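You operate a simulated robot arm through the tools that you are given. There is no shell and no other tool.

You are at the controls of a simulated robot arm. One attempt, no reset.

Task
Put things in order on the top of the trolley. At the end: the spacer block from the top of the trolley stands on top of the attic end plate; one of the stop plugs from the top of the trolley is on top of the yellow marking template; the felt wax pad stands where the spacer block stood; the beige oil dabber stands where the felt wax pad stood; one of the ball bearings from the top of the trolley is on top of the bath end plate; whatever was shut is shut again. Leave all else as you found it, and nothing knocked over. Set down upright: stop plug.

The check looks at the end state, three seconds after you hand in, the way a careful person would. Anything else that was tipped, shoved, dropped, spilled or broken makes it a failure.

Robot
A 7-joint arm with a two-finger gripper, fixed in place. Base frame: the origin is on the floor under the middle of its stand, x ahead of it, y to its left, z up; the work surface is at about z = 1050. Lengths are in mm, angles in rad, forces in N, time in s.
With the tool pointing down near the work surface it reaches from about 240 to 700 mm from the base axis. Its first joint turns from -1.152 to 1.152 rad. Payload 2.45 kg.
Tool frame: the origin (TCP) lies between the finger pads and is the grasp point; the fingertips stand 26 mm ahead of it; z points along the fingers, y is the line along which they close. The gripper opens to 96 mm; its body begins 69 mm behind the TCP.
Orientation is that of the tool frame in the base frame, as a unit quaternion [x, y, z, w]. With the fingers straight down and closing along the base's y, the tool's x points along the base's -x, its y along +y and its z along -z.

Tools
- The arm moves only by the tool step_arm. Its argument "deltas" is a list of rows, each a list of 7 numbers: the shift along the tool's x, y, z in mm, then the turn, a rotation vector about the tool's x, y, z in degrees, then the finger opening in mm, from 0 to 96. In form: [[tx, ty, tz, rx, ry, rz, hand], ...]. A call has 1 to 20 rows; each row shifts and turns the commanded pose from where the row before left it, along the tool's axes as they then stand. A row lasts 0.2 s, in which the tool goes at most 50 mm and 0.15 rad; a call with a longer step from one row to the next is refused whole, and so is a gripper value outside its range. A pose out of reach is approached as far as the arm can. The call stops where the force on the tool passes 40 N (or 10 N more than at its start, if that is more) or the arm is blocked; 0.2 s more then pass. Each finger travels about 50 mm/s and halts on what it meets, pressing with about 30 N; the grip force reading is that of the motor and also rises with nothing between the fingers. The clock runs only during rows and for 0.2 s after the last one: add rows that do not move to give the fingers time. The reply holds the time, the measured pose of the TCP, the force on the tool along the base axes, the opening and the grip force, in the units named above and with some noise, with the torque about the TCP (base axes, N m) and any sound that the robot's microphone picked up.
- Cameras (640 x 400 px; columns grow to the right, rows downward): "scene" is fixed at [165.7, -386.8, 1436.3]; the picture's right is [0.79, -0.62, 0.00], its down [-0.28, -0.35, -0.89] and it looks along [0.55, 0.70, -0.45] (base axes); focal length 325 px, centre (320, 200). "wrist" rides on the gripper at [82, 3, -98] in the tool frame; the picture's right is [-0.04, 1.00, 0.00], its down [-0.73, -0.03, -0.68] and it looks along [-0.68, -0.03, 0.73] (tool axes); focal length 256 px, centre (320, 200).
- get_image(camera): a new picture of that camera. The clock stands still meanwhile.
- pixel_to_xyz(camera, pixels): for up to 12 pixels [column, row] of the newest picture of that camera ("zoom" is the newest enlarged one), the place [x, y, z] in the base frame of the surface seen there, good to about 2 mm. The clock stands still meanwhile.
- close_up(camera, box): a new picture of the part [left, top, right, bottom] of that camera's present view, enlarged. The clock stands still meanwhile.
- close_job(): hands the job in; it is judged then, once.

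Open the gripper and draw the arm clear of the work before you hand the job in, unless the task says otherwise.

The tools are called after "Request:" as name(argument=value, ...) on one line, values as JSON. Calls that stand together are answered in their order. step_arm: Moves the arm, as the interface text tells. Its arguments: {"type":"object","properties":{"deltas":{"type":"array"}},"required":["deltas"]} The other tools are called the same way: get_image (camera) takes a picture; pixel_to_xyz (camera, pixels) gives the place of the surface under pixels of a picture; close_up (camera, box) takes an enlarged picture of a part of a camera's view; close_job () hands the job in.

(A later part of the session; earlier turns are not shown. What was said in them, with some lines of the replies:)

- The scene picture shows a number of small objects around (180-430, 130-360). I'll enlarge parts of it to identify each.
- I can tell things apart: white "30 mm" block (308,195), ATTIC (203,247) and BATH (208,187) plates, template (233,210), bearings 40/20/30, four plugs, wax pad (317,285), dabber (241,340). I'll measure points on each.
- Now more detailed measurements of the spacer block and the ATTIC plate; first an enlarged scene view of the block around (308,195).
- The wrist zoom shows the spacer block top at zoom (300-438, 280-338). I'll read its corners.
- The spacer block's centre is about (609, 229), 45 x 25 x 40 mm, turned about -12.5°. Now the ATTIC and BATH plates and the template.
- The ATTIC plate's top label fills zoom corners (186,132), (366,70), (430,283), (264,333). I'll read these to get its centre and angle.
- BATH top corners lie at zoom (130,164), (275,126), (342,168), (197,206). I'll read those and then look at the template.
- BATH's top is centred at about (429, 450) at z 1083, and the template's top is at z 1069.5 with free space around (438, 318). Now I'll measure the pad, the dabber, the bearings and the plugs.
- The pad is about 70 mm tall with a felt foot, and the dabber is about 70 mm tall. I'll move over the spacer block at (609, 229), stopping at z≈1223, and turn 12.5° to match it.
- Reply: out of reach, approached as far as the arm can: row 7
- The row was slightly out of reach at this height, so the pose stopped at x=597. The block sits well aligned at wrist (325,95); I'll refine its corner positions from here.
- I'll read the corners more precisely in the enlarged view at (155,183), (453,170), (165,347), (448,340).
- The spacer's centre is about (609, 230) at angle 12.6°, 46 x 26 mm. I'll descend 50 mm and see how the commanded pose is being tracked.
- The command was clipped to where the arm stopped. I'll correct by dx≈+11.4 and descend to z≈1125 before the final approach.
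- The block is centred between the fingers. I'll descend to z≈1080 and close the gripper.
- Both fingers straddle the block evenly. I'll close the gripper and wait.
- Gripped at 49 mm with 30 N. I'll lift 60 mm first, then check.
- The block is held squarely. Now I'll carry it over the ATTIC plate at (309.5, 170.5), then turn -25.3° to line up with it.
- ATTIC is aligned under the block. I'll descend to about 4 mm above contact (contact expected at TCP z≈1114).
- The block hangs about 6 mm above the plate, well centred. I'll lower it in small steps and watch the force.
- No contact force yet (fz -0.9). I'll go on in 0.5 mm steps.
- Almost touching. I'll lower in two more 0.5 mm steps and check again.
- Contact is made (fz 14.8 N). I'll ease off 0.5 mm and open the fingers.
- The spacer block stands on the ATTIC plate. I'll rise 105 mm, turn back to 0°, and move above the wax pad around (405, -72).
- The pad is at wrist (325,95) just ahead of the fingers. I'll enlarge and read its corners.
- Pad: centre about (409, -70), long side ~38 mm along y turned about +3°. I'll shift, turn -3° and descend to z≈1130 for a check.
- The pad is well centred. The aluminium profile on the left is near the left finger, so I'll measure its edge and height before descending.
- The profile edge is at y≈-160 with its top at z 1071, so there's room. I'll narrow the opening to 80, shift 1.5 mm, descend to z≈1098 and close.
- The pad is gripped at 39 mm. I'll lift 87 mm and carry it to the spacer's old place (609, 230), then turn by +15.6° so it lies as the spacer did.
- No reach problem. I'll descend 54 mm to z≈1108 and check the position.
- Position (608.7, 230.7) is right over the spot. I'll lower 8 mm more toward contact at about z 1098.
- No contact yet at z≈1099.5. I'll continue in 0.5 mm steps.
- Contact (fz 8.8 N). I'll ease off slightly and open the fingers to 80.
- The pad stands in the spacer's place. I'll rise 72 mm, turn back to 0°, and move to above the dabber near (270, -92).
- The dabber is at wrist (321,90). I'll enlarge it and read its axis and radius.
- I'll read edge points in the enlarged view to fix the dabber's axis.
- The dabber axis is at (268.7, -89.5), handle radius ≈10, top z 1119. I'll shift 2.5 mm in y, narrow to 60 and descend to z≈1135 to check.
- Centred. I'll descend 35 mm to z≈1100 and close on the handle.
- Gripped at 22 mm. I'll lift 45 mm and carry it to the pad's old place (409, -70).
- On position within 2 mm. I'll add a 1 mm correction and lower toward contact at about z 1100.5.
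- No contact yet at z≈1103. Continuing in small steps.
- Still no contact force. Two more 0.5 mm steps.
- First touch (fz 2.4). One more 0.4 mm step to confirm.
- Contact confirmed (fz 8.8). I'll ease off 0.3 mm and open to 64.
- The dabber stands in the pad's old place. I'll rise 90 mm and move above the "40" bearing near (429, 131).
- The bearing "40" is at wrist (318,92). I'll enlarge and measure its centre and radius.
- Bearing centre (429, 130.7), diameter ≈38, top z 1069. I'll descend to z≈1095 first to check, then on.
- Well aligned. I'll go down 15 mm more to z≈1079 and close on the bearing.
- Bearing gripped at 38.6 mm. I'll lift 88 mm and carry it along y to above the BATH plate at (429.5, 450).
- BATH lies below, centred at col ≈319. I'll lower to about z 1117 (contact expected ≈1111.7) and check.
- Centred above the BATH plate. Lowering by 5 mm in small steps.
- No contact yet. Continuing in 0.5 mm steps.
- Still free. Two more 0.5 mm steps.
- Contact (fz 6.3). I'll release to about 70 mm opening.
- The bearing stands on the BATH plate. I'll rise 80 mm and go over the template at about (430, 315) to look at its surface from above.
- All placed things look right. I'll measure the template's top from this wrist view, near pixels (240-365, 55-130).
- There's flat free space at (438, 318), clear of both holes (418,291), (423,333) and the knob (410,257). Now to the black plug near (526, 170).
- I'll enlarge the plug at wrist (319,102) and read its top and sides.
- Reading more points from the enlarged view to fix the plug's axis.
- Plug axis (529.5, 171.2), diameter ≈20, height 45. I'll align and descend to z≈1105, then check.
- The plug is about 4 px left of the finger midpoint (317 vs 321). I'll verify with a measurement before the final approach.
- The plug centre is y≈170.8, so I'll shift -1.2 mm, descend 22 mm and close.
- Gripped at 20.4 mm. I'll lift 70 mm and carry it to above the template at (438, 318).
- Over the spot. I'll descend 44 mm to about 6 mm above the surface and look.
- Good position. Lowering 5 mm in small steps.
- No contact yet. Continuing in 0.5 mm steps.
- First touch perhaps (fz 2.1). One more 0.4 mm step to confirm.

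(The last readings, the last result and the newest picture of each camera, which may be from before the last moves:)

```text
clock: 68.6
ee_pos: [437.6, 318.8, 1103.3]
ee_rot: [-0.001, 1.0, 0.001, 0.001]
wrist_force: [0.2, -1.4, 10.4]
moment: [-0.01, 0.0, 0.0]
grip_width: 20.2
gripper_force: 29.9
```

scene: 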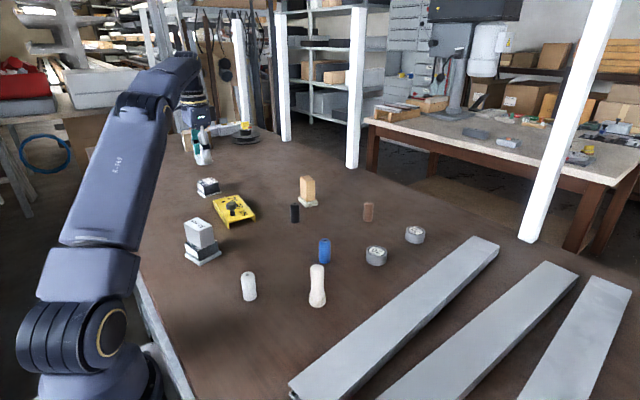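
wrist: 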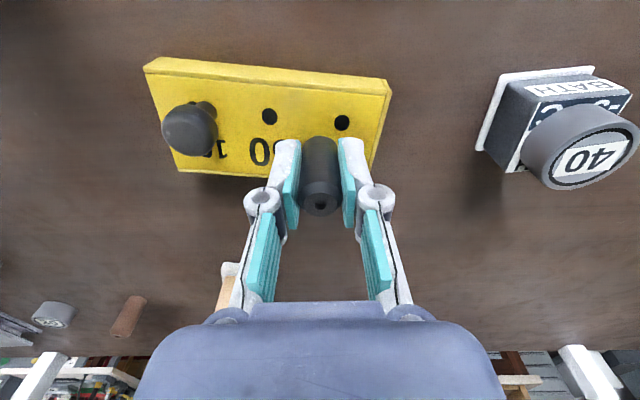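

Contact confirmed (fz 10.4). I'll ease off 0.3 mm and open only to 40 so the left finger stays clear of the knob.

Request:
step_arm(deltas=[[0, 0, -0.3, 0, 0, 0, 6], [0, 0, 0, 0, 0, 0, 26], [0, 0, 0, 0, 0, 0, 40], [0, 0, 0, 0, 0, 0, 40], [0, 0, 0, 0, 0, 0, 40]])

Request:
get_image(camera="wrist")

Request:
close_up(camera="scene", box=[200, 165, 270, 235])

```text
clock: 69.8
ee_pos: [436.9, 318.4, 1103.2]
ee_rot: [0.0, 1.0, 0.0, 0.0]
wrist_force: [0.0, 0.4, 0.2]
moment: [-0.03, -0.01, 0.03]
grip_width: 40.2
gripper_force: 0.0
```

```text
taken
```

wrist: 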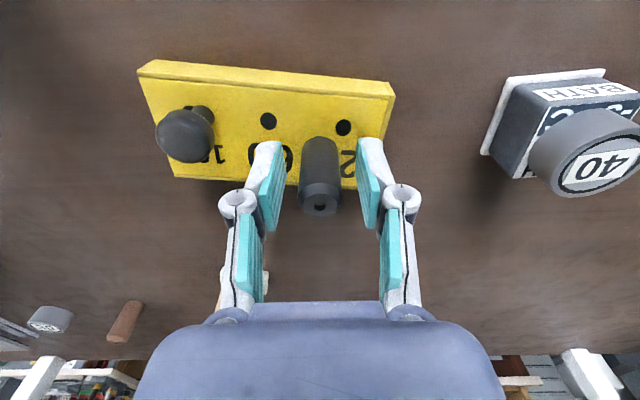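

```text
5.71 times, centred on (235, 200) of scene
```

zoom: 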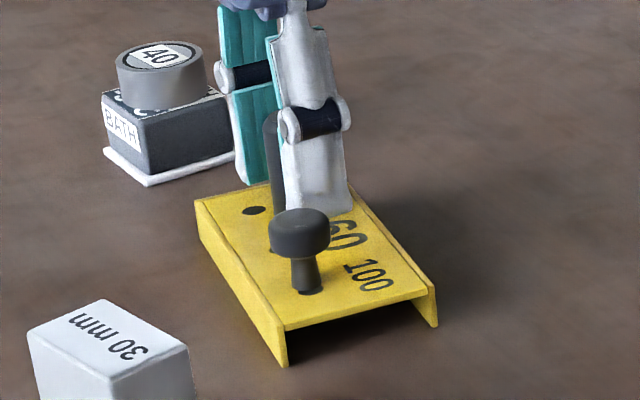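

The plug stands upright on the template. I'll rise straight up and then draw the arm back to around its starting place with the gripper open.

Request:
step_arm(deltas=[[0, 0, -10, 0, 0, 0, 40], [0, 0, -25, 0, 0, 0, 40], [0, 0, -35, 0, 0, 0, 40], [0, 0, -40, 0, 0, 0, 60], [0, 0, -40, 0, 0, 0, 80], [27, -24, -25, 0, 0, 0, 96], [27, -24, -25, 0, 0, 0, 96], [27, -24, -20, 0, 0, 0, 96], [27, -24, 0, 0, 0, 0, 96], [0, 0, 0, 0, 0, 0, 96], [0, 0, 0, 0, 0, 0, 96]])

Request:
get_image(camera="scene")

Request:
get_image(camera="wrist")

Request:
close_up(camera="scene", box=[170, 150, 350, 320])

```text
clock: 72.2
ee_pos: [329.7, 221.9, 1324.2]
ee_rot: [0.0, 1.0, 0.0, 0.0]
wrist_force: [0.6, -1.1, -0.7]
moment: [-0.01, 0.0, -0.02]
grip_width: 96.0
gripper_force: 0.0
```

```text
taken
```

scene: 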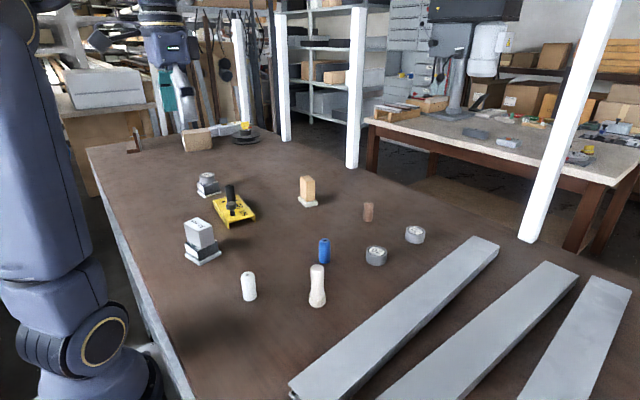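

```text
taken
```

wrist: 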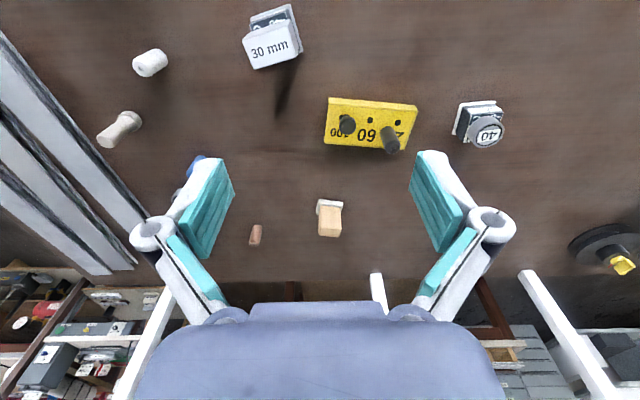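

```text
2.35 times, centred on (260, 235) of scene
```

zoom: 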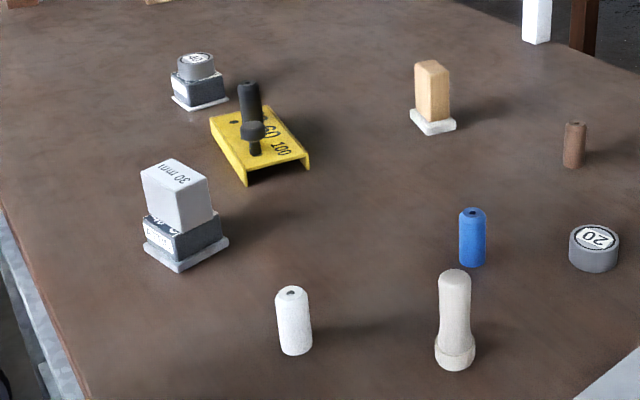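

All five things appear in place. I'll verify the final positions with measurements of the pad, the dabber, the plates and the template.

Request:
pixel_to_xyz(camera="scene", pixels=[[307, 181], [317, 269], [317, 298], [231, 188], [207, 175], [200, 225], [240, 208], [229, 223], [308, 205], [199, 260]])

Request:
close_up(camera="wrist", box=[220, 0, 540, 200])

Request:
close_up(camera="scene", box=[180, 160, 270, 270])

```text
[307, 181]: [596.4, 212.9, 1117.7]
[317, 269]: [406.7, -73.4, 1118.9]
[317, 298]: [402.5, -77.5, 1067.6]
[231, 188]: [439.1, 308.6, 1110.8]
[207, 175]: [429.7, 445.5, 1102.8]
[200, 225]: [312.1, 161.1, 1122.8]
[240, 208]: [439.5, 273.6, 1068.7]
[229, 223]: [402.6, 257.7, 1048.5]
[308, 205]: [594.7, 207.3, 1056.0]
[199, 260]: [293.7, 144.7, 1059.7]
```

```text
2.00 times, centred on (380, 100) of wrist
```

zoom: 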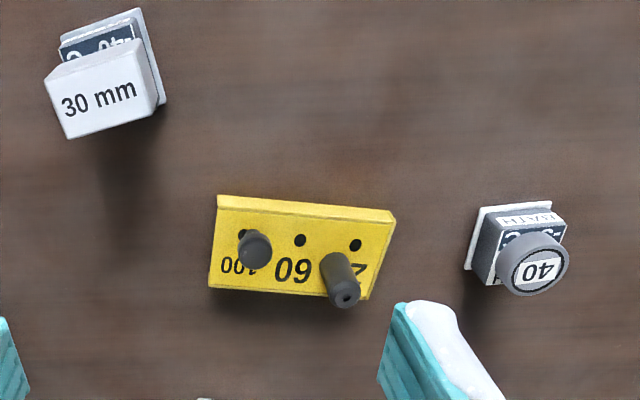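

```text
3.64 times, centred on (225, 215) of scene
```

zoom: 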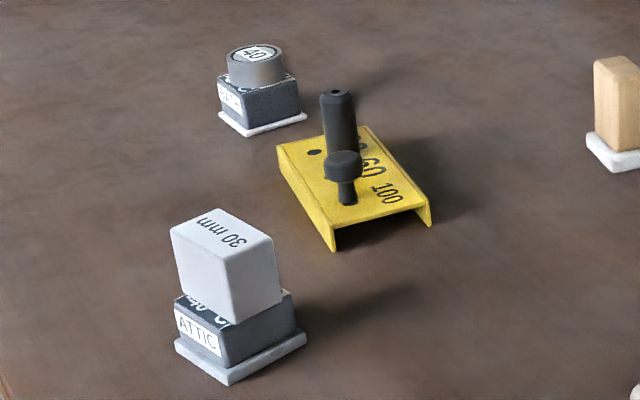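

Everything has ended up as asked:
- **Spacer block:** on the ATTIC plate, top at z 1123.
- **Stop plug:** the black one, upright on the template.
- **Ball bearing:** the "40", on the BATH plate.
- **Wax pad:** near (609, 230), where the spacer stood.
- **Oil dabber:** near (409, -70), where the pad stood.

Nothing else moved, nothing was opened, and the arm is clear with the gripper open. I'm handing the job in.

Request:
close_job()

```text
The job is handed in.
```

The top of the trolley is in order and I have handed the job in. The last pictures and measurements showed everything standing where it should; the check's verdict has not come back to me.

- **Spacer block:** it stands on the attic end plate, lined up with the plate's edges.
- **Stop plug:** I used the black one. It stands upright on the yellow marking template, clear of the holes and the knob.
- **Felt wax pad:** it stands where the spacer block stood, turned to the spacer's old angle.
- **Beige oil dabber:** it stands where the felt wax pad stood.
- **Ball bearing:** I used the one marked 40. It is on the bath end plate.

I opened nothing, so there was nothing to shut again. In the last pictures nothing was tipped and the things I didn't handle looked as they had been. The arm is back near its starting place with the gripper open.
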